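You operate a simulated robot arm through the tools that you are given. There is no shell and no other tool. Be economical: measure what you need, move in short steps, check, and stop when the job is done.

The job below is to be done with a simulated two-armed robot. You get a single attempt, and the scene is never put back.

JOB
Unlock the filing drawer and stand the boiler folder on the cabinet top.
Fine: shut the drawer; leave the key at OPEN. Set down upright: what you pick out. Where these are worked on the way, their far stop is far enough and under half their travel is too little: filing drawer.

Only the result counts: the job must be done as asked and must still hold three seconds after the hand-in. Knocking over, shifting, dropping, spilling or breaking anything else fails it.

ROBOT AND FRAMES
Two 7-joint arms with four-finger grippers on one trunk, on a base that drives. Base frame: it is fixed to the floor where the robot stands at the start and does not move with it; the origin is under the middle of the robot, x ahead of it, y to its left, z up. Lengths are in m, angles in degrees, forces in N, time in s.
The left shoulder is at the start at [0.04, 0.181, 1.055], the right one opposite. With the tool pointing down near the work surface each hand reaches from about 0.1 to 0.74 m from the robot's upright axis, wherever it stands, measured 20 degrees to its own side. Places, roughly: cabinet top [1.1, 0, 0.7]; drawer key [0.7, 0, 0.7]; filing drawer [0.8, 0.3, 0.5]. Payload 3.67 kg a hand.
The TCP of each hand is the grasp point between the finger pads, 0.028 m short of the fingertips. In the tool frame z runs along the fingers and y along their closing line. Largest opening 0.112 m; the body of the gripper starts 0.073 m behind the TCP.
Orientation is that of the tool frame in the base frame, as a unit quaternion [x, y, z, w]. With the fingers straight down and closing along the base's y, the tool's x points along the base's -x, its y along +y and its z along -z.

CONTROLS
- The arms move only by the tool nudge_tool. It takes "left_increments", "right_increments" or both (then of equal length, played together; a hand with none holds still); each is a list of rows, each an object of numbers (a shift or turn left out is 0, a gripper value left out holds the last): "dx", "dy", "dz": the shift along the tool's x, y, z in m; "wx", "wy", "wz": the turn, a rotation vector about the tool's x, y, z in degrees; "hand": the finger opening in m, from 0 to 0.112. In form: [{"dx": .., "dy": .., "dz": .., "wx": .., "wy": .., "wz": .., "hand": ..}, ...]. A call has 1 to 12 rows; each row shifts and turns the commanded pose from where the row before left it, along the tool's axes as they then stand. Rows are played at 5 a second. More than 0.05 m and 8.6 degrees between two rows, or a gripper value outside its range, and nothing of the call is played. Where a pose cannot be reached the arm comes as near as it can. A force on the tool above 90 N (or 10 N above the force at the start of the call, whichever is more), or a blocked arm, ends the call early, and 0.2 s more pass. The fingers move at their own pace and stop on an object; they squeeze with about 27 N. The grip force told is the motor's: it shows also when the fingers shut on nothing. Time passes only in rows, and 0.2 s behind the last, so rows that do not move let the fingers close. It gives the time, the measured TCP pose, the force on the tool (base axes), the opening and the grip force at its end, in the units of the frame above (readings bear some noise), with the torque about the TCP (base axes, N m) and any sound that the robot's microphone picked up.
- Cameras (640 x 400 px; columns grow to the right, rows downward): "scene" is now at [0.1077, 0.0002, 1.2788]; the picture's right is [0.00, -1.00, 0.00], its down [-0.63, -0.00, -0.78] and it looks along [0.78, 0.00, -0.63] (base axes); focal length 239 px, centre (320, 200). "left" rides on the left gripper at [0.06, 0.018, -0.104] in its tool frame; the picture's right is [-0.29, 0.96, 0.00], its down [-0.80, -0.24, -0.55] and it looks along [-0.53, -0.16, 0.83] (tool axes); focal length 234 px, centre (320, 200). "right" rides on the right gripper at [0.06, -0.018, -0.104] in its tool frame; the picture's right is [0.29, 0.96, 0.00], its down [-0.80, 0.24, -0.55] and it looks along [-0.53, 0.16, 0.83] (tool axes); focal length 234 px, centre (320, 200). There is no depth. A picture from a camera that has moved, and an enlarged one, comes with that camera's place and axes in the base frame and with its lens.
- snapshot(camera): a new picture of that camera. No time passes.
- move_column(by): slides the trunk up (or, below 0, down) by that many m; the arms and the scene camera ride with it, the base frame stays. It gives what a move gives, with no picture.
- base_move(legs): drives the robot by 1 to 6 legs, each [ahead, left, turn to the left] in m, m and degrees, along the robot's own axes; the way and the turn of a leg run together, so that a leg with both is an arc; at most 1.5 m and 180 degrees a leg. The arms and the cameras ride along, it lands a little off, and it stops where it bumps. It gives what a move gives.
- pan_tilt(pan, tilt): turns the head with the scene camera to pan (to the left, within 86 degrees either way) and tilt (down, from -29 to 69), counted from straight ahead of the robot. It gives what a move gives.
- close_up(camera, box): a new picture of the part [left, top, right, bottom] of that camera's present view, enlarged. No time passes.
- close_job(): hands the job in; it is judged then, once.

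Work in short steps. Places have to be worked out from the pictures, the camera data and where the tool is seen: move nearer, look again, correct. Check each grasp and each placing, and mend what went wrong. You have 120 turns and 88 pictures in all, those below and enlarged ones among them. Open the grippers and draw the arms clear of the work before you hand the job in, unless the task says otherwise; then end with one line.

The tools are called after "Request:" by a JSON object that holds its "api" and its "payload". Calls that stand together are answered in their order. nudge_tool: Moves the arms, as the interface text tells. Its arguments: {"type":"object","properties":{"left_increments":{"type":"array","items":{"type":"object","properties":{"dx":{"type":"number"},"dy":{"type":"number"},"dz":{"type":"number"},"wx":{"type":"number"},"wy":{"type":"number"},"wz":{"type":"number"},"hand":{"type":"number"}}}},"right_increments":{"type":"array","items":{"type":"object","properties":{"dx":{"type":"number"},"dy":{"type":"number"},"dz":{"type":"number"},"wx":{"type":"number"},"wy":{"type":"number"},"wz":{"type":"number"},"hand":{"type":"number"}}}}},"required":[]} The other tools are called the same way: move_column (by) slides the trunk up or down; base_move (legs) drives the base; pan_tilt (pan, tilt) turns the head that bears the scene camera; snapshot (camera) takes a picture; close_up (camera, box) takes an enlarged picture of a part of a camera's view; close_job () hands the job in.

At the start:

```text
clock: 0.0
left_tcp_pos: [0.5916, 0.2603, 1.0832]
left_tcp_rot: [0.0, 1.0, 0.0, 0.0]
left_ft_force: [0.3, -0.2, 0.2]
left_ft_torque: [-0.01, -0.01, -0.02]
left_grip_width: 0.1122
left_finger_force: 0.0
right_tcp_pos: [0.6316, -0.2834, 1.131]
right_tcp_rot: [0.0, 1.0, 0.0, 0.0]
right_ft_force: [-0.5, 0.1, -0.7]
right_ft_torque: [-0.01, 0.01, -0.02]
right_grip_width: 0.1118
right_finger_force: 0.1
trunk travel left (down, up): [-0.175, 0.339]
robot x, y, heading: [0.0005, 0.0005, 0.2]
head pan, tilt: [0.0, 38.7]
```

scene: 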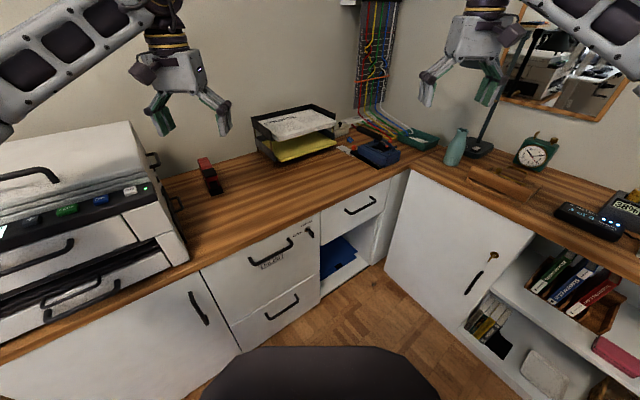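
right: 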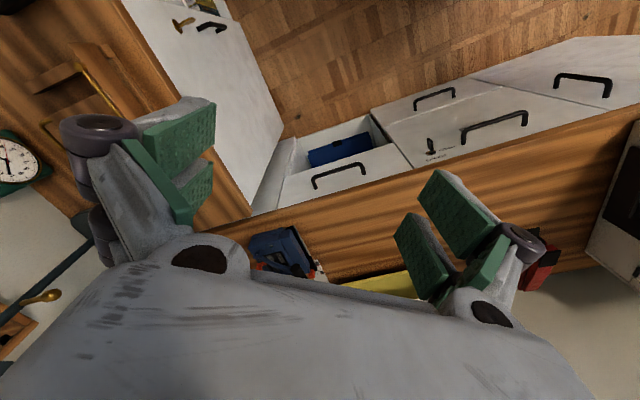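
left: 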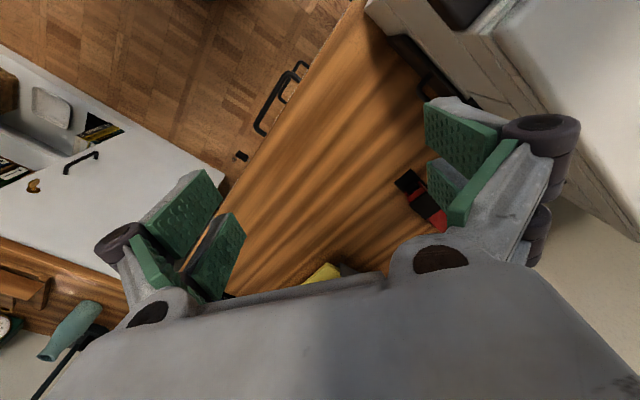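

The drawer with the key appears to be in the middle cabinet, ahead. I enlarge that region to read the key and its marks.

Request:
{"api": "close_up", "payload": {"camera": "scene", "box": [200, 180, 400, 340]}}

Request:
{"api": "close_up", "payload": {"camera": "scene", "box": [160, 80, 460, 220]}}

```text
2.50 times, centred on (300, 260) of scene
camera zoom: at [0.1077, 0.0002, 1.2788], right [0.0, -1.0, 0.0], down [-0.63, 0.0, -0.78], along [0.78, 0.0, -0.63], focal length 598 px, centre (370, 50)
```

zoom: 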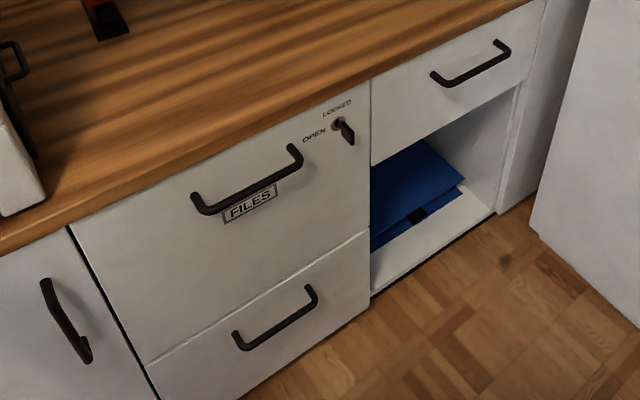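

```text
2.13 times, centred on (310, 150) of scene
camera zoom: at [0.1077, 0.0002, 1.2788], right [0.0, -1.0, 0.0], down [-0.63, 0.0, -0.78], along [0.78, 0.0, -0.63], focal length 510 px, centre (341, 307)
```

zoom: 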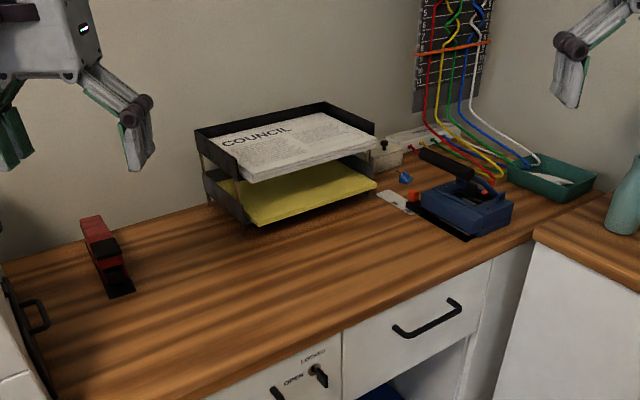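

Triangulating key ≈ [0.71, 0.04, 0.64] and FILES handle ≈ [0.61, 0.16, 0.66]; the cabinet front faces about 36° to my left. I check the surroundings on the left before turning.

Request:
{"api": "pan_tilt", "payload": {"pan": 75, "tilt": 40}}

Request:
{"api": "snapshot", "payload": {"camera": "scene"}}

Request:
{"api": "pan_tilt", "payload": {"pan": -75, "tilt": 40}}

Request:
{"api": "snapshot", "payload": {"camera": "scene"}}

```text
clock: 1.5
left_tcp_pos: [0.5918, 0.2592, 1.0836]
left_tcp_rot: [0.0, 1.0, 0.001, 0.0]
left_ft_force: [-0.3, 0.5, 0.0]
left_ft_torque: [-0.03, 0.0, 0.03]
left_grip_width: 0.112
left_finger_force: 0.1
right_tcp_pos: [0.6315, -0.2826, 1.1288]
right_tcp_rot: [0.0, 1.0, 0.0, -0.001]
right_ft_force: [-0.9, 0.4, -0.1]
right_ft_torque: [-0.02, 0.03, -0.02]
right_grip_width: 0.1121
right_finger_force: 0.0
trunk travel left (down, up): [-0.175, 0.339]
robot x, y, heading: [-0.0, -0.0029, -0.5]
head pan, tilt: [75.0, 40.0]
```

```text
82 pictures are left
camera scene: at [0.0439, 0.0823, 1.2769], right [0.97, -0.26, 0.0], down [-0.17, -0.62, -0.77], along [0.2, 0.74, -0.64], focal length 239 px, centre (320, 200)
```

scene: 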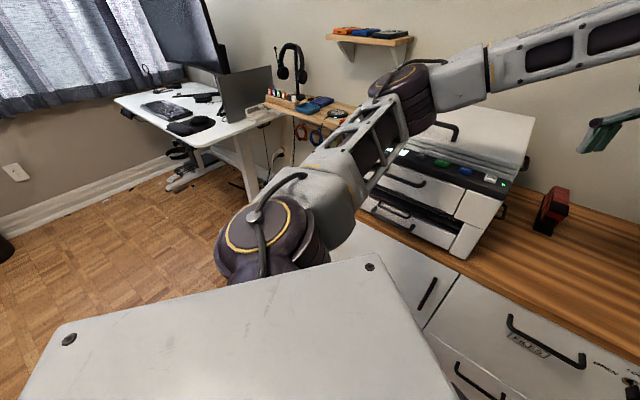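

```text
clock: 3.8
left_tcp_pos: [0.5927, 0.2591, 1.0828]
left_tcp_rot: [0.0, 1.0, 0.0, 0.0]
left_ft_force: [-0.1, 0.8, -0.2]
left_ft_torque: [0.04, -0.02, 0.01]
left_grip_width: 0.1119
left_finger_force: 0.1
right_tcp_pos: [0.6314, -0.2835, 1.13]
right_tcp_rot: [0.0, 1.0, 0.0, 0.0]
right_ft_force: [0.9, 0.9, -1.1]
right_ft_torque: [-0.03, -0.01, -0.01]
right_grip_width: 0.1123
right_finger_force: 0.0
trunk travel left (down, up): [-0.175, 0.339]
robot x, y, heading: [-0.0042, -0.0044, -0.0]
head pan, tilt: [-75.0, 40.0]
```

```text
81 pictures are left
camera scene: at [0.0439, -0.0819, 1.2769], right [-0.97, -0.26, 0.0], down [-0.17, 0.62, -0.77], along [0.2, -0.74, -0.64], focal length 239 px, centre (320, 200)
```

scene: 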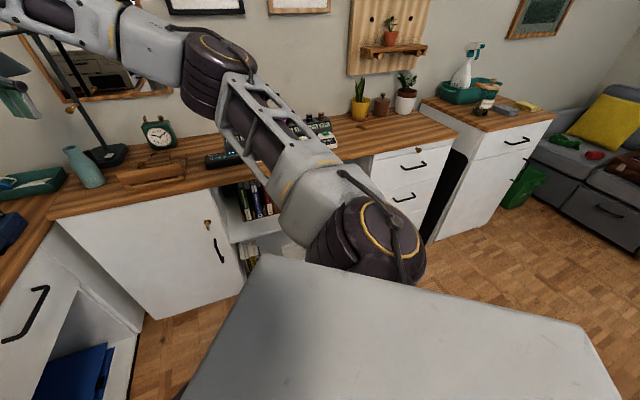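

Space behind me is clear. I back off a little and turn to face the cabinet, head aimed ahead and down.

Request:
{"api": "base_move", "payload": {"legs": [[-0.15, 0, 0], [0, 0, 36]]}}

Request:
{"api": "pan_tilt", "payload": {"pan": -20, "tilt": 42}}

Request:
{"api": "snapshot", "payload": {"camera": "scene"}}

```text
clock: 7.0
left_tcp_pos: [0.1859, 0.5561, 1.083]
left_tcp_rot: [-0.306, 0.952, 0.0, 0.001]
left_ft_force: [0.4, 0.5, 0.1]
left_ft_torque: [0.02, -0.02, -0.01]
left_grip_width: 0.112
left_finger_force: 0.0
right_tcp_pos: [0.5321, 0.1378, 1.13]
right_tcp_rot: [-0.306, 0.952, 0.0, 0.001]
right_ft_force: [-0.3, 0.2, -0.7]
right_ft_torque: [-0.02, -0.04, 0.02]
right_grip_width: 0.1119
right_finger_force: 0.1
trunk travel left (down, up): [-0.175, 0.339]
robot x, y, heading: [-0.1435, 0.0008, 35.8]
head pan, tilt: [-75.0, 40.0]
```

```text
clock: 8.3
left_tcp_pos: [0.1855, 0.5554, 1.0835]
left_tcp_rot: [-0.306, 0.952, 0.0, 0.0]
left_ft_force: [0.4, 0.4, 0.0]
left_ft_torque: [0.03, 0.0, -0.02]
left_grip_width: 0.1119
left_finger_force: 0.3
right_tcp_pos: [0.5318, 0.1371, 1.1303]
right_tcp_rot: [-0.306, 0.952, 0.0, 0.0]
right_ft_force: [-0.4, 0.5, 0.3]
right_ft_torque: [-0.01, -0.01, -0.01]
right_grip_width: 0.1119
right_finger_force: 0.1
trunk travel left (down, up): [-0.175, 0.339]
robot x, y, heading: [-0.1472, 0.0031, 35.7]
head pan, tilt: [-20.0, 42.0]
```

```text
80 pictures are left
camera scene: at [-0.0469, 0.0345, 1.2739], right [0.27, -0.96, 0.0], down [-0.64, -0.18, -0.74], along [0.72, 0.2, -0.67], focal length 239 px, centre (320, 200)
```

scene: 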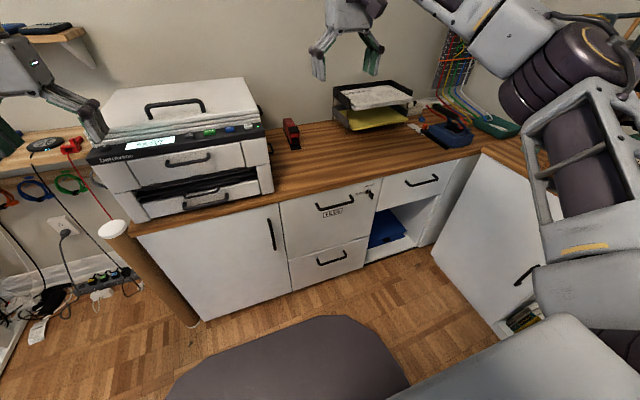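

Heading is 35.7°, and the cabinet's edge reads about 37°, so I'm nearly square. I tip the right hand to point forward while staying high.

Request:
{"api": "nudge_tool", "payload": {"right_increments": [{"wy": -8.2}, {"wy": -8.2}, {"wy": -8.2}, {"wy": -8.2}, {"wy": -8.2}, {"wy": -8.2}, {"wy": -8.2}, {"wy": -8.2}, {"wy": -8.2}, {"wy": -8.2}, {"wy": -8.0}, {}]}}

Request:
{"api": "base_move", "payload": {"legs": [[-0.05, -0.2, 1.3]]}}

Request:
{"api": "snapshot", "payload": {"camera": "scene"}}

Request:
{"api": "snapshot", "payload": {"camera": "right"}}

```text
clock: 10.9
left_tcp_pos: [0.1843, 0.5564, 1.0824]
left_tcp_rot: [-0.306, 0.952, 0.0, 0.0]
left_ft_force: [-0.4, -0.4, 0.8]
left_ft_torque: [0.02, 0.01, -0.04]
left_grip_width: 0.1119
left_finger_force: 0.1
right_tcp_pos: [0.5319, 0.1372, 1.1346]
right_tcp_rot: [-0.218, 0.675, 0.216, 0.671]
right_ft_force: [0.4, 0.2, 0.3]
right_ft_torque: [0.0, -0.03, 0.0]
right_grip_width: 0.1119
right_finger_force: 0.1
right hand out of reach, approached as far as the arm can: row 11
trunk travel left (down, up): [-0.175, 0.339]
robot x, y, heading: [-0.1416, -0.0043, 35.7]
head pan, tilt: [-20.0, 42.0]
```

```text
clock: 12.5
left_tcp_pos: [0.2532, 0.3691, 1.0826]
left_tcp_rot: [-0.315, 0.949, 0.0, 0.0]
left_ft_force: [-0.2, -0.1, -0.4]
left_ft_torque: [0.01, 0.02, 0.01]
left_grip_width: 0.1118
left_finger_force: 0.0
right_tcp_pos: [0.6101, -0.045, 1.1344]
right_tcp_rot: [-0.225, 0.674, 0.223, 0.668]
right_ft_force: [-0.7, -1.5, -0.3]
right_ft_torque: [0.0, -0.01, -0.02]
right_grip_width: 0.1121
right_finger_force: 0.0
trunk travel left (down, up): [-0.175, 0.339]
robot x, y, heading: [-0.0642, -0.192, 36.7]
head pan, tilt: [-20.0, 42.0]
```

```text
79 pictures are left
camera scene: at [0.032, -0.1572, 1.2739], right [0.29, -0.96, 0.0], down [-0.64, -0.19, -0.74], along [0.71, 0.22, -0.67], focal length 239 px, centre (320, 200)
```

scene: 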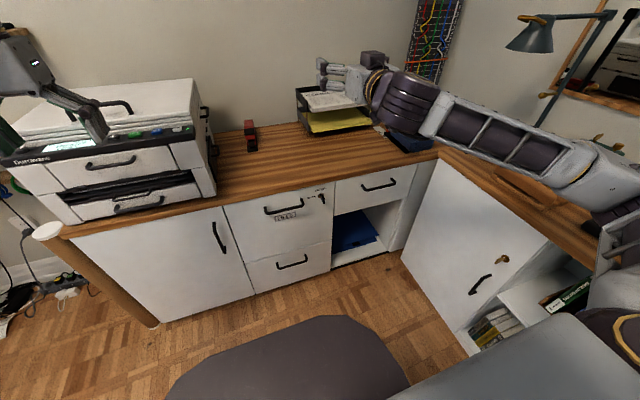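

```text
78 pictures are left
camera right: at [0.5357, -0.1213, 1.0742], right [-0.58, 0.76, -0.29], down [-0.58, -0.14, 0.8], along [0.57, 0.63, 0.52], focal length 234 px, centre (320, 200)
```

right: 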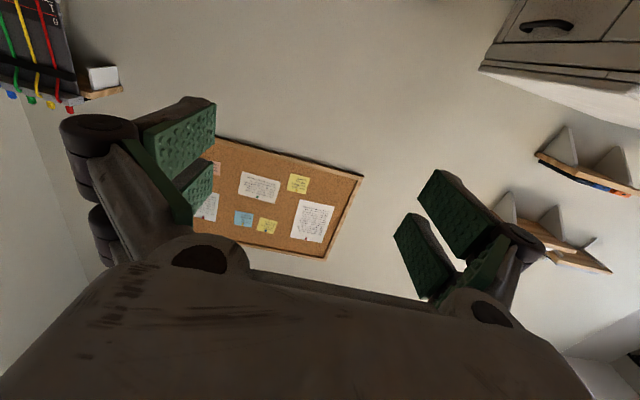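

Now facing the front squarely. I zoom on the key from the new spot to refine its place and turn.

Request:
{"api": "close_up", "payload": {"camera": "scene", "box": [260, 170, 360, 232]}}

```text
6.40 times, centred on (310, 201) of scene
camera zoom: at [0.032, -0.1572, 1.2739], right [0.29, -0.96, 0.0], down [-0.64, -0.19, -0.74], along [0.71, 0.22, -0.67], focal length 1531 px, centre (384, 194)
```

zoom: 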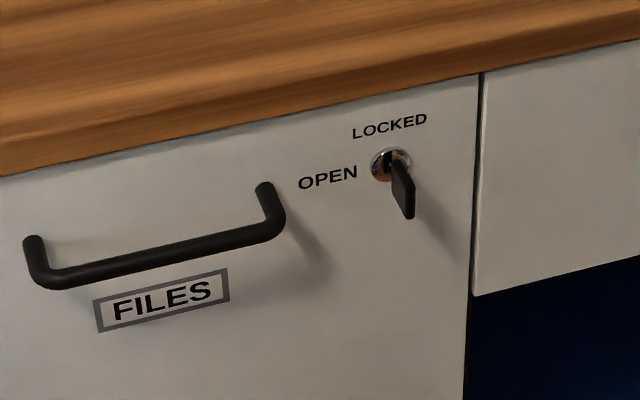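

The key blade stands vertical (LOCKED at top), so it needs a quarter turn counter-clockwise to OPEN. Key ≈ [0.714, 0.044, 0.641]. I lower the trunk and bring the right hand down in front of it with a margin.

Request:
{"api": "move_column", "payload": {"by": -0.15}}

Request:
{"api": "nudge_tool", "payload": {"right_increments": [{"dx": 0.042, "hand": 0.06}, {"dx": 0.042}, {"dx": 0.042}, {"dx": 0.042}, {"dx": 0.042}, {"dx": 0.042}, {"dx": 0.042}, {"dx": 0.042}, {}]}}

Request:
{"api": "snapshot", "payload": {"camera": "right"}}

Request:
{"api": "snapshot", "payload": {"camera": "scene"}}

```text
clock: 14.3
left_tcp_pos: [0.2523, 0.3693, 0.932]
left_tcp_rot: [-0.315, 0.949, -0.001, 0.0]
left_ft_force: [0.4, 0.0, 0.4]
left_ft_torque: [0.0, 0.03, -0.03]
left_grip_width: 0.1122
left_finger_force: 0.1
right_tcp_pos: [0.6086, -0.0432, 0.9843]
right_tcp_rot: [-0.226, 0.673, 0.224, 0.668]
right_ft_force: [-0.7, 0.5, 0.1]
right_ft_torque: [0.01, 0.02, -0.01]
right_grip_width: 0.1118
right_finger_force: 0.1
trunk travel left (down, up): [-0.025, 0.489]
robot x, y, heading: [-0.0665, -0.1901, 36.8]
head pan, tilt: [-20.0, 42.0]
```

```text
clock: 16.3
left_tcp_pos: [0.2519, 0.3698, 0.9322]
left_tcp_rot: [-0.315, 0.949, -0.001, 0.0]
left_ft_force: [-0.2, 0.7, 0.6]
left_ft_torque: [-0.02, -0.02, 0.02]
left_grip_width: 0.1119
left_finger_force: 0.0
right_tcp_pos: [0.6088, -0.0453, 0.9785]
right_tcp_rot: [-0.227, 0.676, 0.223, 0.665]
right_ft_force: [-0.5, -0.4, -0.5]
right_ft_torque: [-0.02, -0.01, 0.03]
right_grip_width: 0.06
right_finger_force: 0.1
right hand out of reach, approached as far as the arm can: row 1, 2, 3, 4, 5, 6, 7, 8
trunk travel left (down, up): [-0.025, 0.489]
robot x, y, heading: [-0.0632, -0.1931, 36.7]
head pan, tilt: [-20.0, 42.0]
```

```text
76 pictures are left
camera right: at [0.5356, -0.123, 0.9181], right [-0.58, 0.76, -0.29], down [-0.58, -0.14, 0.81], along [0.57, 0.64, 0.52], focal length 234 px, centre (320, 200)
```

right: 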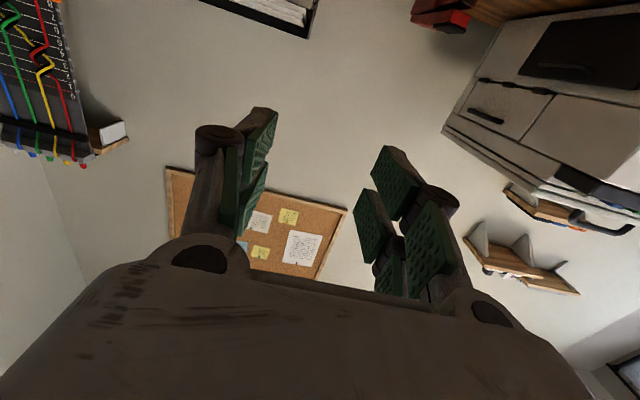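

```text
75 pictures are left
camera scene: at [0.0315, -0.1563, 1.1231], right [0.29, -0.96, 0.0], down [-0.64, -0.19, -0.74], along [0.71, 0.21, -0.67], focal length 239 px, centre (320, 200)
```

scene: 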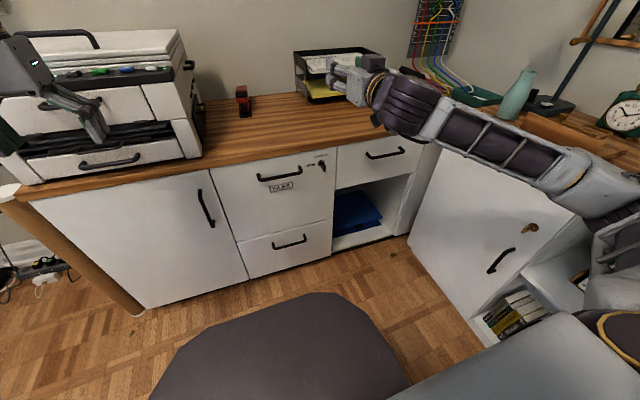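

The wrist runs into a limit with the arm folded this way. I back the base off so the arm is more stretched, then move forward and down.

Request:
{"api": "base_move", "payload": {"legs": [[-0.12, 0, 0]]}}

Request:
{"api": "nudge_tool", "payload": {"right_increments": [{"dz": 0.04}, {"dz": 0.04}, {"dz": 0.04}, {"dx": 0.03, "dz": 0.01}, {"dx": 0.04}, {"dx": 0.04}, {"dx": 0.04}, {}]}}

```text
clock: 17.5
left_tcp_pos: [0.155, 0.2968, 0.9333]
left_tcp_rot: [-0.316, 0.949, 0.0, 0.001]
left_ft_force: [-0.9, -0.9, 0.4]
left_ft_torque: [0.05, -0.02, -0.02]
left_grip_width: 0.1117
left_finger_force: 0.1
right_tcp_pos: [0.5113, -0.1188, 0.9784]
right_tcp_rot: [-0.226, 0.675, 0.223, 0.666]
right_ft_force: [0.3, -0.1, -0.9]
right_ft_torque: [-0.01, 0.05, -0.02]
right_grip_width: 0.0598
right_finger_force: 0.0
trunk travel left (down, up): [-0.025, 0.489]
robot x, y, heading: [-0.1685, -0.2671, 36.8]
head pan, tilt: [-20.0, 42.0]
```

```text
clock: 19.3
left_tcp_pos: [0.1569, 0.2973, 0.9325]
left_tcp_rot: [-0.315, 0.949, 0.0, 0.0]
left_ft_force: [0.3, -0.6, -0.3]
left_ft_torque: [0.0, 0.03, 0.02]
left_grip_width: 0.112
left_finger_force: 0.0
right_tcp_pos: [0.6066, -0.0595, 0.979]
right_tcp_rot: [-0.228, 0.678, 0.223, 0.662]
right_ft_force: [-0.3, 0.0, 0.3]
right_ft_torque: [-0.04, 0.0, 0.0]
right_grip_width: 0.0601
right_finger_force: 0.1
right hand out of reach, approached as far as the arm can: row 2, 3, 4, 5, 6, 7
trunk travel left (down, up): [-0.025, 0.489]
robot x, y, heading: [-0.1645, -0.2649, 36.8]
head pan, tilt: [-20.0, 42.0]
```

Straight descent is refused, so the wrist pitch is what binds. I test it with the tool tilted 30° down, then descend.

Request:
{"api": "nudge_tool", "payload": {"right_increments": [{"wy": 8}, {"wy": 8}, {"wy": 8}, {"wy": 8}, {"dx": 0.034, "dz": 0.02}, {"dx": 0.034, "dz": 0.02}, {"dx": 0.034, "dz": 0.02}, {"dx": 0.034, "dz": 0.02}, {}]}}

Request:
{"api": "snapshot", "payload": {"camera": "scene"}}

```text
clock: 21.3
left_tcp_pos: [0.1564, 0.2953, 0.9326]
left_tcp_rot: [-0.316, 0.949, 0.0, 0.0]
left_ft_force: [0.8, 0.7, 0.2]
left_ft_torque: [0.01, -0.02, 0.0]
left_grip_width: 0.112
left_finger_force: 0.1
right_tcp_pos: [0.5969, -0.0621, 0.8205]
right_tcp_rot: [-0.28, 0.833, 0.153, 0.453]
right_ft_force: [0.3, -0.2, -0.4]
right_ft_torque: [-0.07, 0.03, 0.02]
right_grip_width: 0.0601
right_finger_force: 0.2
trunk travel left (down, up): [-0.025, 0.489]
robot x, y, heading: [-0.1638, -0.2623, 36.9]
head pan, tilt: [-20.0, 42.0]
```

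```text
74 pictures are left
camera scene: at [-0.0655, -0.2289, 1.1231], right [0.29, -0.96, 0.0], down [-0.64, -0.19, -0.74], along [0.71, 0.21, -0.67], focal length 239 px, centre (320, 200)
```

scene: 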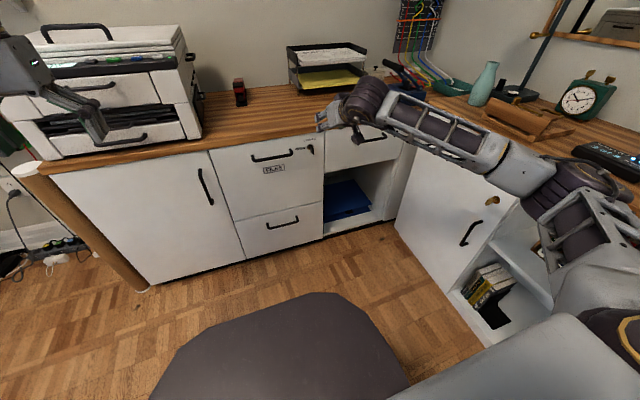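

Tilted 33° down it moves freely. I continue down to key height and then tip the hand up step by step.

Request:
{"api": "nudge_tool", "payload": {"right_increments": [{"dx": 0.036, "dz": 0.0234}, {"dx": 0.036, "dz": 0.0234}, {"dx": 0.036, "dz": 0.0234}, {"dx": 0.036, "dz": 0.0234}, {"wy": -6}, {"wy": -6}, {"wy": -6}, {"wy": -6}, {"wy": -6}, {}]}}

Request:
{"api": "snapshot", "payload": {"camera": "right"}}

```text
clock: 23.5
left_tcp_pos: [0.1561, 0.2968, 0.9327]
left_tcp_rot: [-0.315, 0.949, 0.0, 0.001]
left_ft_force: [0.4, -0.1, -0.3]
left_ft_torque: [0.02, 0.03, 0.0]
left_grip_width: 0.1119
left_finger_force: 0.0
right_tcp_pos: [0.6028, -0.0712, 0.6507]
right_tcp_rot: [-0.272, 0.809, 0.167, 0.493]
right_ft_force: [0.0, 0.4, -1.0]
right_ft_torque: [-0.01, -0.01, -0.02]
right_grip_width: 0.06
right_finger_force: 0.0
right hand out of reach, approached as far as the arm can: row 5, 6, 7, 8, 9
trunk travel left (down, up): [-0.025, 0.489]
robot x, y, heading: [-0.1619, -0.2676, 36.8]
head pan, tilt: [-20.0, 42.0]
```

```text
73 pictures are left
camera right: at [0.5179, -0.1587, 0.6449], right [-0.69, 0.68, -0.25], down [-0.25, 0.11, 0.96], along [0.69, 0.72, 0.09], focal length 234 px, centre (320, 200)
```

right: 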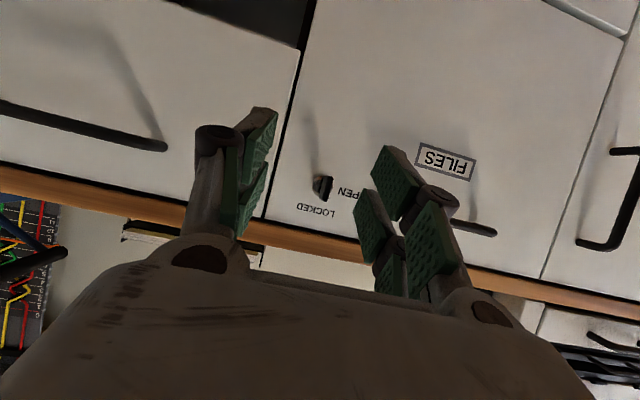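

Pitch stops at about 27° below horizontal here. That still grips the blade; the quarter turn must then be about the cabinet normal. I test that rotation in free air first.

Request:
{"api": "nudge_tool", "payload": {"right_increments": [{"wx": 3.76, "wz": -7.29}, {"wx": 3.76, "wz": -7.29}, {"wx": 3.76, "wz": -7.29}, {"wx": 3.76, "wz": -7.29}, {"wx": 3.76, "wz": -7.29}, {"wx": 3.76, "wz": -7.29}, {"wx": 3.76, "wz": -7.29}, {"wx": 3.76, "wz": -7.29}, {"wx": 3.76, "wz": -7.29}, {"wx": 3.76, "wz": -7.29}, {"wx": 3.76, "wz": -7.29}, {}]}}

Request:
{"api": "snapshot", "payload": {"camera": "right"}}

```text
clock: 26.1
left_tcp_pos: [0.156, 0.2977, 0.9323]
left_tcp_rot: [-0.316, 0.949, 0.0, 0.001]
left_ft_force: [0.4, -0.3, -0.5]
left_ft_torque: [0.01, 0.01, -0.01]
left_grip_width: 0.1119
left_finger_force: 0.1
right_tcp_pos: [0.6173, -0.0692, 0.7437]
right_tcp_rot: [0.539, -0.496, 0.419, -0.536]
right_ft_force: [0.0, -0.1, 0.2]
right_ft_torque: [0.03, 0.01, 0.04]
right_grip_width: 0.0601
right_finger_force: 0.1
right hand out of reach, approached as far as the arm can: row 1, 2, 3, 4, 5, 6, 7, 8, 9, 10, 11
trunk travel left (down, up): [-0.025, 0.489]
robot x, y, heading: [-0.1626, -0.2679, 37.2]
head pan, tilt: [-20.0, 42.0]
```

```text
72 pictures are left
camera right: at [0.5262, -0.1453, 0.7636], right [-0.04, -0.22, -0.97], down [-0.69, 0.71, -0.13], along [0.72, 0.67, -0.18], focal length 234 px, centre (320, 200)
```

right: 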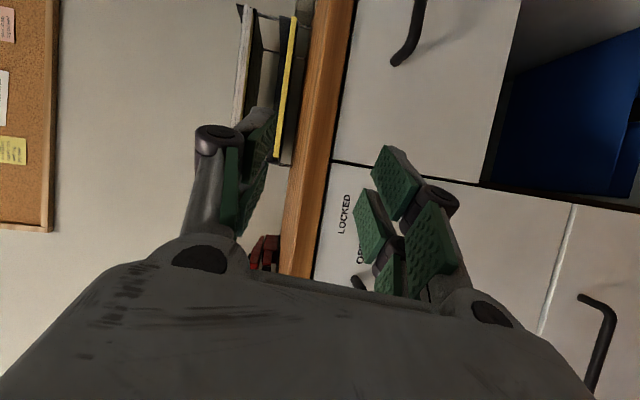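

The orientation was reached (now level, 27° to the right) but the hand rose 9 cm. I try to lower it in this attitude.

Request:
{"api": "nudge_tool", "payload": {"right_increments": [{"dy": 0.03}, {"dy": 0.03}, {"dy": 0.03}, {}]}}

```text
clock: 27.1
left_tcp_pos: [0.1556, 0.2977, 0.9332]
left_tcp_rot: [-0.316, 0.949, 0.0, 0.0]
left_ft_force: [0.7, -0.2, 0.2]
left_ft_torque: [0.04, -0.01, -0.01]
left_grip_width: 0.1119
left_finger_force: 0.2
right_tcp_pos: [0.6013, -0.0326, 0.6675]
right_tcp_rot: [-0.538, 0.494, -0.419, 0.54]
right_ft_force: [0.2, 0.5, -0.6]
right_ft_torque: [-0.02, 0.02, 0.04]
right_grip_width: 0.0601
right_finger_force: 0.0
right hand out of reach, approached as far as the arm can: row 1, 2, 3
trunk travel left (down, up): [-0.025, 0.489]
robot x, y, heading: [-0.1639, -0.2648, 36.8]
head pan, tilt: [-20.0, 42.0]
```

The right arm's forearm comes from the right, so it would prefer pointing forward-left. I'll turn the base back to heading ~0, so the cabinet normal lies to my left. First I undo the roll and pull the hand back.

Request:
{"api": "nudge_tool", "payload": {"right_increments": [{"wx": -3.76, "wz": 7.29, "dz": -0.01}, {"wx": -3.76, "wz": 7.29, "dz": -0.01}, {"wx": -3.76, "wz": 7.29, "dz": -0.01}, {"wx": -3.76, "wz": 7.29, "dz": -0.01}, {"wx": -3.76, "wz": 7.29, "dz": -0.01}, {"wx": -3.76, "wz": 7.29, "dz": -0.01}, {"wx": -3.76, "wz": 7.29, "dz": -0.01}, {"wx": -3.76, "wz": 7.29, "dz": -0.01}, {"wx": -3.76, "wz": 7.29, "dz": -0.01}, {"wx": -3.76, "wz": 7.29, "dz": -0.01}, {"wx": -3.76, "wz": 7.29, "dz": -0.01}, {}]}}

Request:
{"api": "base_move", "payload": {"legs": [[0, 0, -36.8], [0, 0.2, 0]]}}

Request:
{"api": "pan_tilt", "payload": {"pan": 10, "tilt": 40}}

Request:
{"api": "snapshot", "payload": {"camera": "scene"}}

```text
clock: 29.7
left_tcp_pos: [0.1559, 0.2984, 0.9329]
left_tcp_rot: [-0.315, 0.949, -0.001, 0.0]
left_ft_force: [-0.6, -0.1, 0.7]
left_ft_torque: [-0.02, 0.01, -0.03]
left_grip_width: 0.112
left_finger_force: 0.1
right_tcp_pos: [0.5058, -0.0647, 0.7017]
right_tcp_rot: [-0.247, 0.822, 0.207, 0.47]
right_ft_force: [-0.6, 0.9, 0.8]
right_ft_torque: [0.02, -0.02, -0.01]
right_grip_width: 0.0602
right_finger_force: 0.2
trunk travel left (down, up): [-0.025, 0.489]
robot x, y, heading: [-0.1612, -0.265, 36.9]
head pan, tilt: [-20.0, 42.0]
```

```text
clock: 33.2
left_tcp_pos: [0.4326, 0.1892, 0.9314]
left_tcp_rot: [0.002, 1.0, -0.001, 0.0]
left_ft_force: [0.4, 0.4, 0.2]
left_ft_torque: [-0.06, 0.0, -0.01]
left_grip_width: 0.1121
left_finger_force: 0.0
right_tcp_pos: [0.4934, -0.3106, 0.7019]
right_tcp_rot: [0.026, 0.857, 0.046, 0.512]
right_ft_force: [-0.2, 0.1, -0.2]
right_ft_torque: [0.0, 0.03, -0.02]
right_grip_width: 0.06
right_finger_force: 0.0
trunk travel left (down, up): [-0.025, 0.489]
robot x, y, heading: [-0.1601, -0.0668, -0.3]
head pan, tilt: [-20.0, 42.0]
```

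```text
clock: 34.2
left_tcp_pos: [0.4319, 0.1882, 0.9326]
left_tcp_rot: [0.003, 1.0, 0.0, 0.0]
left_ft_force: [0.3, -0.1, -0.3]
left_ft_torque: [0.02, -0.04, 0.02]
left_grip_width: 0.1121
left_finger_force: 0.0
right_tcp_pos: [0.4919, -0.3095, 0.7032]
right_tcp_rot: [0.026, 0.858, 0.046, 0.511]
right_ft_force: [0.0, 0.0, -0.7]
right_ft_torque: [-0.02, -0.03, -0.01]
right_grip_width: 0.0601
right_finger_force: 0.0
trunk travel left (down, up): [-0.025, 0.489]
robot x, y, heading: [-0.1622, -0.0681, -0.2]
head pan, tilt: [10.0, 40.0]
```

```text
71 pictures are left
camera scene: at [-0.0567, -0.0534, 1.126], right [0.17, -0.99, 0.0], down [-0.63, -0.11, -0.77], along [0.75, 0.13, -0.64], focal length 239 px, centre (320, 200)
```

scene: 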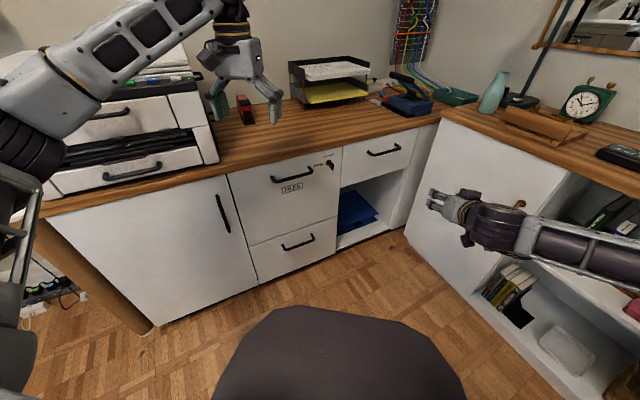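

Turned. I draw the left hand back out of the way, and aim the right hand 37° left while leveling it; then shift the base left toward the key.

Request:
{"api": "nudge_tool", "payload": {"left_increments": [{"dx": 0.03}, {"dx": 0.03}, {"dx": 0.03}, {"dx": 0.03}, {"dx": 0.03}, {}, {}, {}, {}, {}], "right_increments": [{"wx": -5.9, "wy": 0.71, "wz": -3.2}, {"wx": -5.9, "wy": 0.71, "wz": -3.2}, {"wx": -5.9, "wy": 0.71, "wz": -3.2}, {"wx": -5.9, "wy": 0.71, "wz": -3.2}, {"wx": -5.9, "wy": 0.71, "wz": -3.2}, {"wz": -6.9}, {"wy": -7}, {"wy": -7}, {"wy": -7}, {"wy": -7}]}}

Request:
{"api": "base_move", "payload": {"legs": [[0.06, 0.12, 0]]}}

Request:
{"api": "snapshot", "payload": {"camera": "scene"}}

```text
clock: 36.6
left_tcp_pos: [0.281, 0.1901, 0.9329]
left_tcp_rot: [0.003, 1.0, 0.0, -0.001]
left_ft_force: [-0.2, 0.2, 0.5]
left_ft_torque: [-0.05, -0.03, 0.03]
left_grip_width: 0.112
left_finger_force: 0.1
right_tcp_pos: [0.5156, -0.3102, 0.792]
right_tcp_rot: [-0.243, 0.622, 0.209, 0.715]
right_ft_force: [-0.7, 0.0, 0.4]
right_ft_torque: [0.04, -0.04, -0.01]
right_grip_width: 0.0601
right_finger_force: 0.0
trunk travel left (down, up): [-0.025, 0.489]
robot x, y, heading: [-0.1616, -0.069, -0.2]
head pan, tilt: [10.0, 40.0]
stopped in row 10 (right hand): the arm was blocked; the commanded pose is now the measured one
```

```text
clock: 37.9
left_tcp_pos: [0.3432, 0.3126, 0.9316]
left_tcp_rot: [0.002, 1.0, 0.0, 0.0]
left_ft_force: [0.1, 0.8, -0.4]
left_ft_torque: [-0.05, 0.0, -0.01]
left_grip_width: 0.1118
left_finger_force: 0.0
right_tcp_pos: [0.5765, -0.1882, 0.7888]
right_tcp_rot: [-0.242, 0.623, 0.207, 0.715]
right_ft_force: [0.2, 0.5, -0.2]
right_ft_torque: [0.0, -0.02, -0.03]
right_grip_width: 0.0599
right_finger_force: 0.1
trunk travel left (down, up): [-0.025, 0.489]
robot x, y, heading: [-0.1047, 0.0544, -0.4]
head pan, tilt: [10.0, 40.0]
```

```text
70 pictures are left
camera scene: at [0.0046, 0.0682, 1.1259], right [0.17, -0.99, 0.0], down [-0.63, -0.11, -0.77], along [0.75, 0.13, -0.64], focal length 239 px, centre (320, 200)
```

scene: 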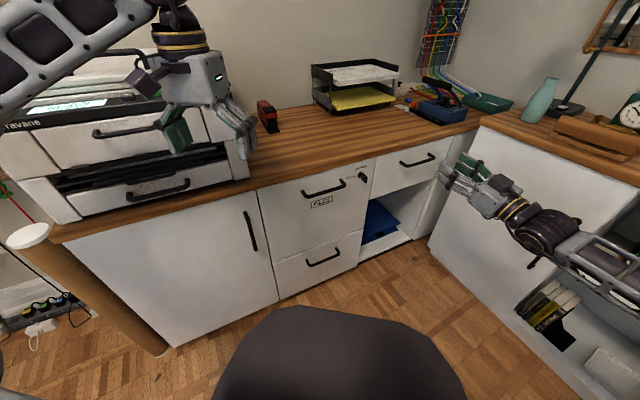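

The hand now points at 37° and level—this attitude works. I trim tilt/roll and move to a pre-grasp 10 cm in front of the key.

Request:
{"api": "nudge_tool", "payload": {"right_increments": [{"wy": 6, "wz": 5}, {"dx": 0.03, "dy": 0.02, "dz": 0.026}, {"dx": 0.03, "dy": 0.02, "dz": 0.026}, {"dx": 0.03, "dy": 0.02, "dz": 0.026}, {"dx": 0.03, "dy": 0.02, "dz": 0.026}, {"dx": 0.028, "dy": 0.02, "dz": 0.026}, {}]}}

Request:
{"api": "snapshot", "payload": {"camera": "right"}}

Request:
{"api": "close_up", "payload": {"camera": "scene", "box": [280, 120, 480, 245]}}

```text
clock: 39.5
left_tcp_pos: [0.3413, 0.3099, 0.9326]
left_tcp_rot: [0.002, 1.0, 0.0, 0.001]
left_ft_force: [0.5, -0.9, 0.2]
left_ft_torque: [0.01, -0.01, 0.02]
left_grip_width: 0.112
left_finger_force: 0.0
right_tcp_pos: [0.6191, -0.0306, 0.6406]
right_tcp_rot: [-0.225, 0.668, 0.226, 0.672]
right_ft_force: [-1.1, -0.5, -0.5]
right_ft_torque: [0.01, 0.03, 0.01]
right_grip_width: 0.0601
right_finger_force: 0.0
trunk travel left (down, up): [-0.025, 0.489]
robot x, y, heading: [-0.1027, 0.0532, -0.0]
head pan, tilt: [10.0, 40.0]
```

```text
69 pictures are left
camera right: at [0.5472, -0.1082, 0.5797], right [-0.58, 0.76, -0.29], down [-0.59, -0.15, 0.79], along [0.56, 0.63, 0.53], focal length 234 px, centre (320, 200)
```

right: 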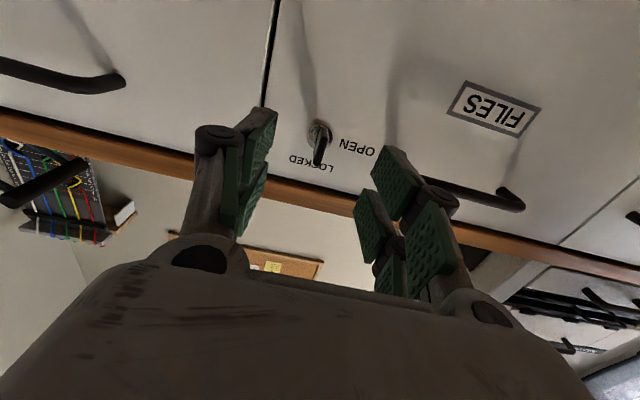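

```text
3.20 times, centred on (380, 182) of scene
camera zoom: at [0.0037, 0.0668, 1.1261], right [0.17, -0.99, 0.0], down [-0.63, -0.11, -0.77], along [0.75, 0.13, -0.64], focal length 765 px, centre (128, 256)
```

zoom: 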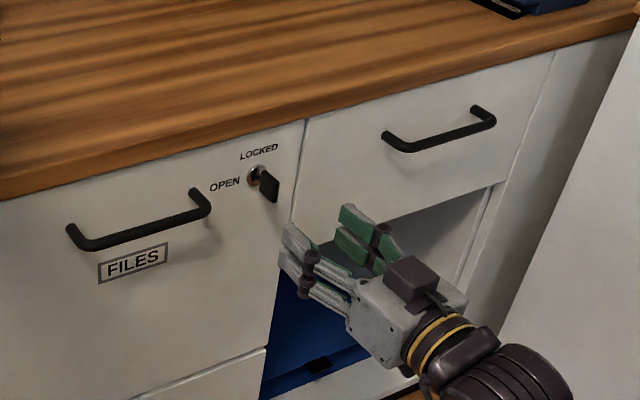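

Key seen nearly centred between the fingers, about 1 cm higher than the aim line. I raise slightly and approach 6 cm, then check.

Request:
{"api": "nudge_tool", "payload": {"right_increments": [{"dx": -0.009, "dz": 0.02}, {"dz": 0.02}, {"dz": 0.02}, {}]}}

Request:
{"api": "close_up", "payload": {"camera": "right", "box": [160, 50, 480, 250]}}

Request:
{"api": "close_up", "payload": {"camera": "scene", "box": [310, 150, 430, 225]}}

```text
clock: 40.5
left_tcp_pos: [0.3421, 0.3091, 0.932]
left_tcp_rot: [0.002, 1.0, -0.001, 0.0]
left_ft_force: [0.0, -0.7, 0.4]
left_ft_torque: [0.03, -0.01, -0.01]
left_grip_width: 0.1121
left_finger_force: 0.2
right_tcp_pos: [0.6674, 0.0041, 0.6517]
right_tcp_rot: [-0.225, 0.668, 0.226, 0.672]
right_ft_force: [0.4, 0.7, 0.4]
right_ft_torque: [0.0, -0.04, 0.02]
right_grip_width: 0.0601
right_finger_force: 0.1
trunk travel left (down, up): [-0.025, 0.489]
robot x, y, heading: [-0.0996, 0.0536, -0.4]
head pan, tilt: [10.0, 40.0]
```

```text
2.00 times, centred on (320, 150) of right
camera zoom: at [0.595, -0.0733, 0.5896], right [-0.58, 0.76, -0.29], down [-0.59, -0.15, 0.79], along [0.56, 0.63, 0.53], focal length 468 px, centre (320, 300)
```

zoom: 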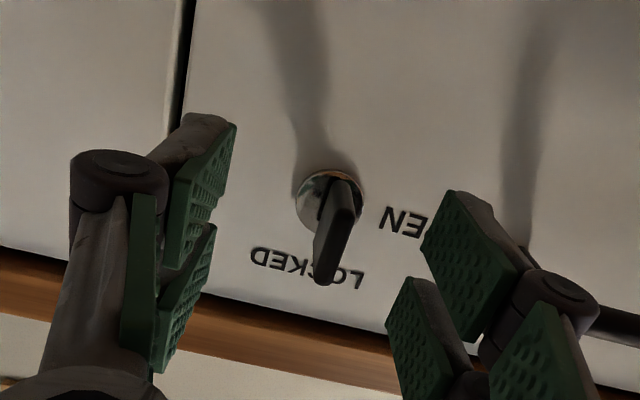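

```text
5.33 times, centred on (370, 188) of scene
camera zoom: at [0.0038, 0.0669, 1.126], right [0.17, -0.99, 0.0], down [-0.63, -0.11, -0.77], along [0.75, 0.13, -0.64], focal length 1276 px, centre (53, 267)
```

zoom: 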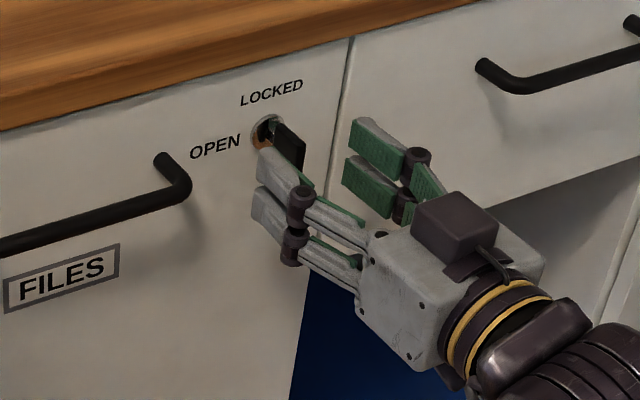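

The hand is aligned within ~4 mm; the bow's near edge is ~2 cm ahead and the face ~6 cm. I advance 2.5 cm, shift 4 mm left, and close gently on the bow.

Request:
{"api": "nudge_tool", "payload": {"right_increments": [{"dy": 0.004, "dz": 0.012}, {"dz": 0.013}, {"hand": 0.0}, {}, {}, {}]}}

Request:
{"api": "close_up", "payload": {"camera": "right", "box": [160, 50, 480, 250]}}

Request:
{"api": "close_up", "payload": {"camera": "scene", "box": [310, 150, 430, 225]}}

```text
clock: 41.9
left_tcp_pos: [0.3412, 0.3111, 0.9326]
left_tcp_rot: [0.003, 1.0, 0.0, -0.001]
left_ft_force: [-0.5, -0.5, -0.2]
left_ft_torque: [-0.01, -0.01, 0.03]
left_grip_width: 0.1119
left_finger_force: 0.0
right_tcp_pos: [0.6833, 0.0222, 0.652]
right_tcp_rot: [-0.225, 0.669, 0.225, 0.671]
right_ft_force: [-2.5, 1.4, -1.5]
right_ft_torque: [0.07, -0.12, 0.07]
right_grip_width: 0.0069
right_finger_force: 44.3
trunk travel left (down, up): [-0.025, 0.489]
robot x, y, heading: [-0.1011, 0.0519, 0.0]
head pan, tilt: [10.0, 40.0]
```

```text
2.00 times, centred on (320, 150) of right
camera zoom: at [0.6109, -0.0548, 0.5903], right [-0.58, 0.76, -0.29], down [-0.59, -0.15, 0.79], along [0.56, 0.63, 0.53], focal length 468 px, centre (320, 300)
```

zoom: 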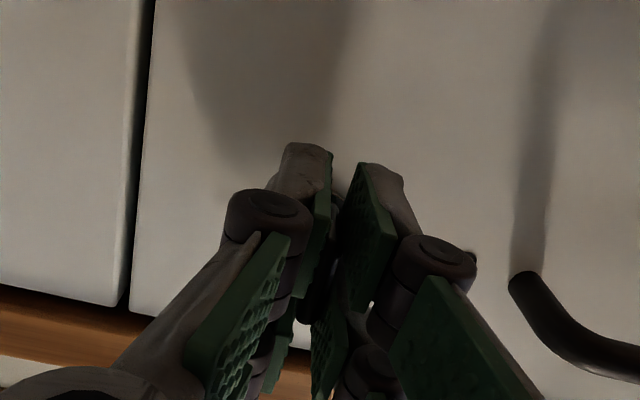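

```text
5.33 times, centred on (370, 188) of scene
camera zoom: at [0.0038, 0.067, 1.126], right [0.17, -0.99, 0.0], down [-0.63, -0.11, -0.77], along [0.75, 0.13, -0.64], focal length 1276 px, centre (53, 267)
```

zoom: 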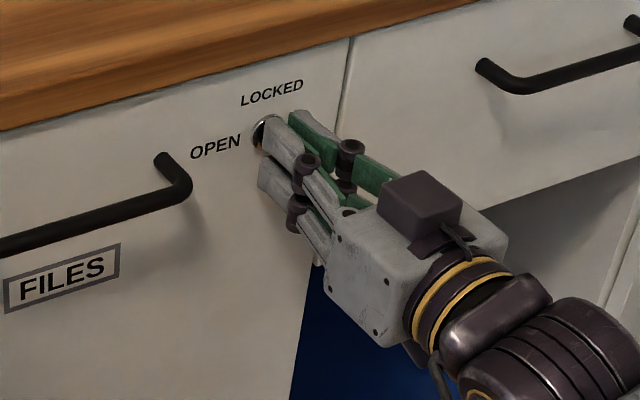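

Gripped (7 mm thick, 44 N). I turn counter-clockwise in small steps, watching forces.

Request:
{"api": "nudge_tool", "payload": {"right_increments": [{"wz": -8}, {"wz": -8}, {"wz": -8}, {}]}}

```text
clock: 42.9
left_tcp_pos: [0.3411, 0.3097, 0.9344]
left_tcp_rot: [0.003, 1.0, 0.0, 0.001]
left_ft_force: [-0.1, -1.0, 0.5]
left_ft_torque: [-0.04, -0.02, 0.01]
left_grip_width: 0.112
left_finger_force: 0.2
right_tcp_pos: [0.6837, 0.0224, 0.6519]
right_tcp_rot: [-0.361, 0.607, 0.083, 0.703]
right_ft_force: [-11.9, -8.2, 0.6]
right_ft_torque: [-0.63, 0.89, -0.51]
right_grip_width: 0.007
right_finger_force: 44.0
trunk travel left (down, up): [-0.025, 0.489]
robot x, y, heading: [-0.1041, 0.0522, -0.2]
head pan, tilt: [10.0, 40.0]
```

Only a modest outward push of 14 N. I look whether the key follows.

Request:
{"api": "close_up", "payload": {"camera": "scene", "box": [320, 155, 400, 205]}}

Request:
{"api": "close_up", "payload": {"camera": "right", "box": [240, 90, 400, 190]}}

```text
8.00 times, centred on (360, 180) of scene
camera zoom: at [0.003, 0.0663, 1.1261], right [0.17, -0.99, 0.0], down [-0.63, -0.11, -0.77], along [0.76, 0.13, -0.64], focal length 1914 px, centre (0, 360)
```

zoom: 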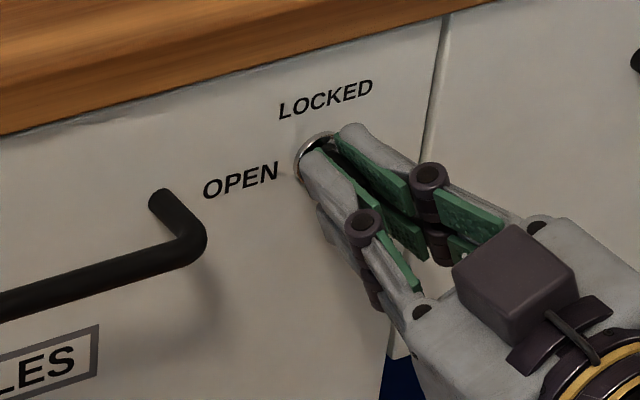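

```text
4.00 times, centred on (320, 140) of right
camera zoom: at [0.6257, -0.0742, 0.6033], right [-0.46, 0.6, -0.65], down [-0.77, 0.09, 0.63], along [0.44, 0.79, 0.42], focal length 937 px, centre (320, 440)
```

zoom: 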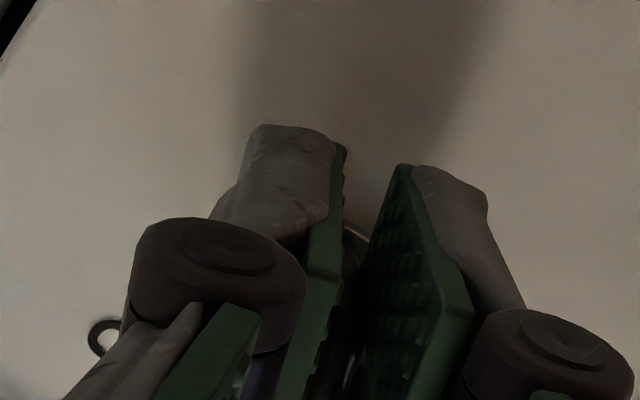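

Opening still 7 mm and lateral forces ~0, so the key follows and I'm on its axis. I finish the quarter turn, easing off the face by 2 mm.

Request:
{"api": "nudge_tool", "payload": {"right_increments": [{"wz": -8.25, "dz": -0.002}, {"wz": -8.25}, {"wz": -8.25}, {"wz": -8.25}, {}]}}

Request:
{"api": "nudge_tool", "payload": {"right_increments": [{"wz": -8.25}, {"wz": -8.25}, {"wz": -8.25}, {"wz": -8.25}, {}]}}

Request:
{"api": "close_up", "payload": {"camera": "scene", "box": [320, 155, 400, 205]}}

```text
clock: 43.4
left_tcp_pos: [0.3397, 0.3116, 0.9325]
left_tcp_rot: [-0.001, 1.0, -0.001, 0.0]
left_ft_force: [-0.3, 0.1, 0.8]
left_ft_torque: [0.04, 0.02, 0.02]
left_grip_width: 0.112
left_finger_force: 0.0
right_tcp_pos: [0.6902, 0.0249, 0.6527]
right_tcp_rot: [-0.426, 0.58, 0.052, 0.693]
right_ft_force: [-3.1, 6.9, 0.3]
right_ft_torque: [-0.31, 0.43, -1.77]
right_grip_width: 0.0086
right_finger_force: 45.0
right hand out of reach, approached as far as the arm can: row 1, 2
trunk travel left (down, up): [-0.025, 0.489]
robot x, y, heading: [-0.1047, 0.0524, -0.0]
head pan, tilt: [10.0, 40.0]
stopped in row 2 (right hand): the force on the tool passed its limit at 123 N (the readings are from after the stop); the commanded pose is now the measured one
```

```text
clock: 43.9
left_tcp_pos: [0.3378, 0.3129, 0.9331]
left_tcp_rot: [0.0, 1.0, -0.001, 0.0]
left_ft_force: [0.5, 0.0, 0.7]
left_ft_torque: [0.0, 0.0, 0.03]
left_grip_width: 0.1122
left_finger_force: 0.0
right_tcp_pos: [0.6944, 0.0285, 0.653]
right_tcp_rot: [-0.487, 0.549, 0.024, 0.679]
right_ft_force: [-4.6, 2.9, -0.3]
right_ft_torque: [-0.05, -0.08, -1.71]
right_grip_width: 0.0101
right_finger_force: 45.2
right hand out of reach, approached as far as the arm can: row 1, 2
trunk travel left (down, up): [-0.025, 0.489]
robot x, y, heading: [-0.1012, 0.0548, -0.2]
head pan, tilt: [10.0, 40.0]
stopped in row 2 (right hand): the force on the tool passed its limit at 123 N (the readings are from after the stop); the commanded pose is now the measured one
```

```text
8.00 times, centred on (360, 180) of scene
camera zoom: at [0.0007, 0.0677, 1.1263], right [0.17, -0.98, 0.0], down [-0.63, -0.11, -0.77], along [0.75, 0.13, -0.64], focal length 1914 px, centre (0, 360)
```

zoom: 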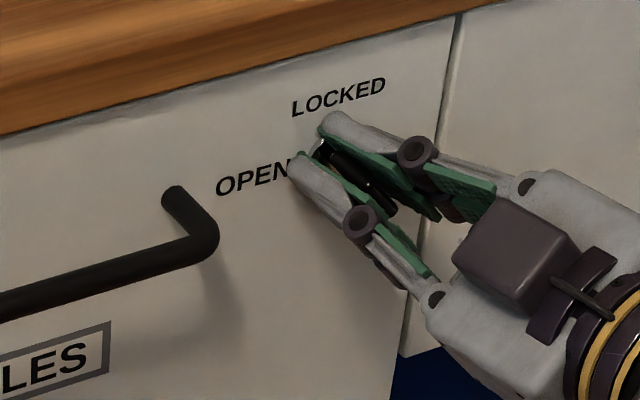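

The arm hit a roll limit at about -35°, pressing on the face. I release, back off, and look at the key; then regrip with the hand rolled 180° the other way.

Request:
{"api": "nudge_tool", "payload": {"right_increments": [{"hand": 0.05}, {}, {}, {"dz": -0.02}, {"dz": -0.03}, {"dz": -0.03}, {}]}}

Request:
{"api": "close_up", "payload": {"camera": "scene", "box": [320, 155, 400, 205]}}

```text
clock: 45.5
left_tcp_pos: [0.3387, 0.3135, 0.9329]
left_tcp_rot: [-0.001, 1.0, -0.001, 0.001]
left_ft_force: [0.3, -0.5, 0.3]
left_ft_torque: [0.01, 0.03, 0.01]
left_grip_width: 0.112
left_finger_force: 0.0
right_tcp_pos: [0.6378, -0.0276, 0.6607]
right_tcp_rot: [-0.488, 0.55, 0.027, 0.677]
right_ft_force: [-0.1, -0.7, 0.4]
right_ft_torque: [0.04, 0.03, 0.0]
right_grip_width: 0.0499
right_finger_force: 0.1
trunk travel left (down, up): [-0.025, 0.489]
robot x, y, heading: [-0.1058, 0.0514, -0.1]
head pan, tilt: [10.0, 40.0]
```

```text
8.00 times, centred on (360, 180) of scene
camera zoom: at [0.0012, 0.0684, 1.126], right [0.17, -0.98, 0.0], down [-0.63, -0.11, -0.77], along [0.75, 0.13, -0.64], focal length 1914 px, centre (0, 360)
```

zoom: 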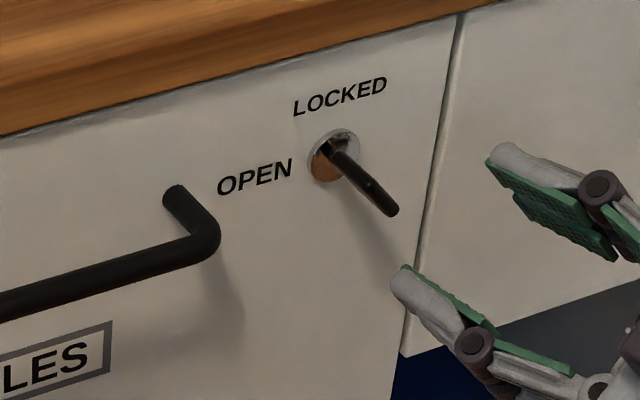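

The key is at ~45°, edge-on to the camera. I roll the hand +180° in free air.

Request:
{"api": "nudge_tool", "payload": {"right_increments": [{"wz": 8.2}, {"wz": 8.2}, {"wz": 8.2}, {"wz": 8.2}, {"wz": 8.2}, {"wz": 8.2}, {"wz": 8.2}, {"wz": 8.2}, {"wz": 8.2}, {"wz": 8.2}, {"wz": 8.2}]}}

Request:
{"api": "nudge_tool", "payload": {"right_increments": [{"wz": 8.2}, {"wz": 8.2}, {"wz": 8.2}, {"wz": 8.2}, {"wz": 8.2}, {"wz": 8.2}, {"wz": 8.2}, {"wz": 8.2}, {"wz": 8.2}, {"wz": 8.2}, {"wz": 8.2}]}}

```text
clock: 47.9
left_tcp_pos: [0.3385, 0.3128, 0.9327]
left_tcp_rot: [-0.001, 1.0, 0.0, 0.0]
left_ft_force: [0.0, 0.5, 0.4]
left_ft_torque: [-0.01, -0.01, 0.0]
left_grip_width: 0.112
left_finger_force: 0.1
right_tcp_pos: [0.6378, -0.0277, 0.6595]
right_tcp_rot: [0.047, 0.732, 0.498, 0.462]
right_ft_force: [-0.3, -0.4, 0.9]
right_ft_torque: [0.01, 0.02, -0.02]
right_grip_width: 0.0499
right_finger_force: 0.0
trunk travel left (down, up): [-0.025, 0.489]
robot x, y, heading: [-0.1031, 0.0523, -0.1]
head pan, tilt: [10.0, 40.0]
```

```text
clock: 50.3
left_tcp_pos: [0.338, 0.3133, 0.9326]
left_tcp_rot: [-0.001, 1.0, 0.0, 0.001]
left_ft_force: [-0.6, 0.7, -0.3]
left_ft_torque: [0.02, 0.02, -0.01]
left_grip_width: 0.112
left_finger_force: 0.0
right_tcp_pos: [0.6374, -0.0274, 0.6585]
right_tcp_rot: [0.551, 0.484, 0.679, -0.027]
right_ft_force: [0.0, -1.6, 0.7]
right_ft_torque: [-0.01, 0.01, 0.02]
right_grip_width: 0.05
right_finger_force: 0.1
trunk travel left (down, up): [-0.025, 0.489]
robot x, y, heading: [-0.102, 0.0539, 0.0]
head pan, tilt: [10.0, 40.0]
```

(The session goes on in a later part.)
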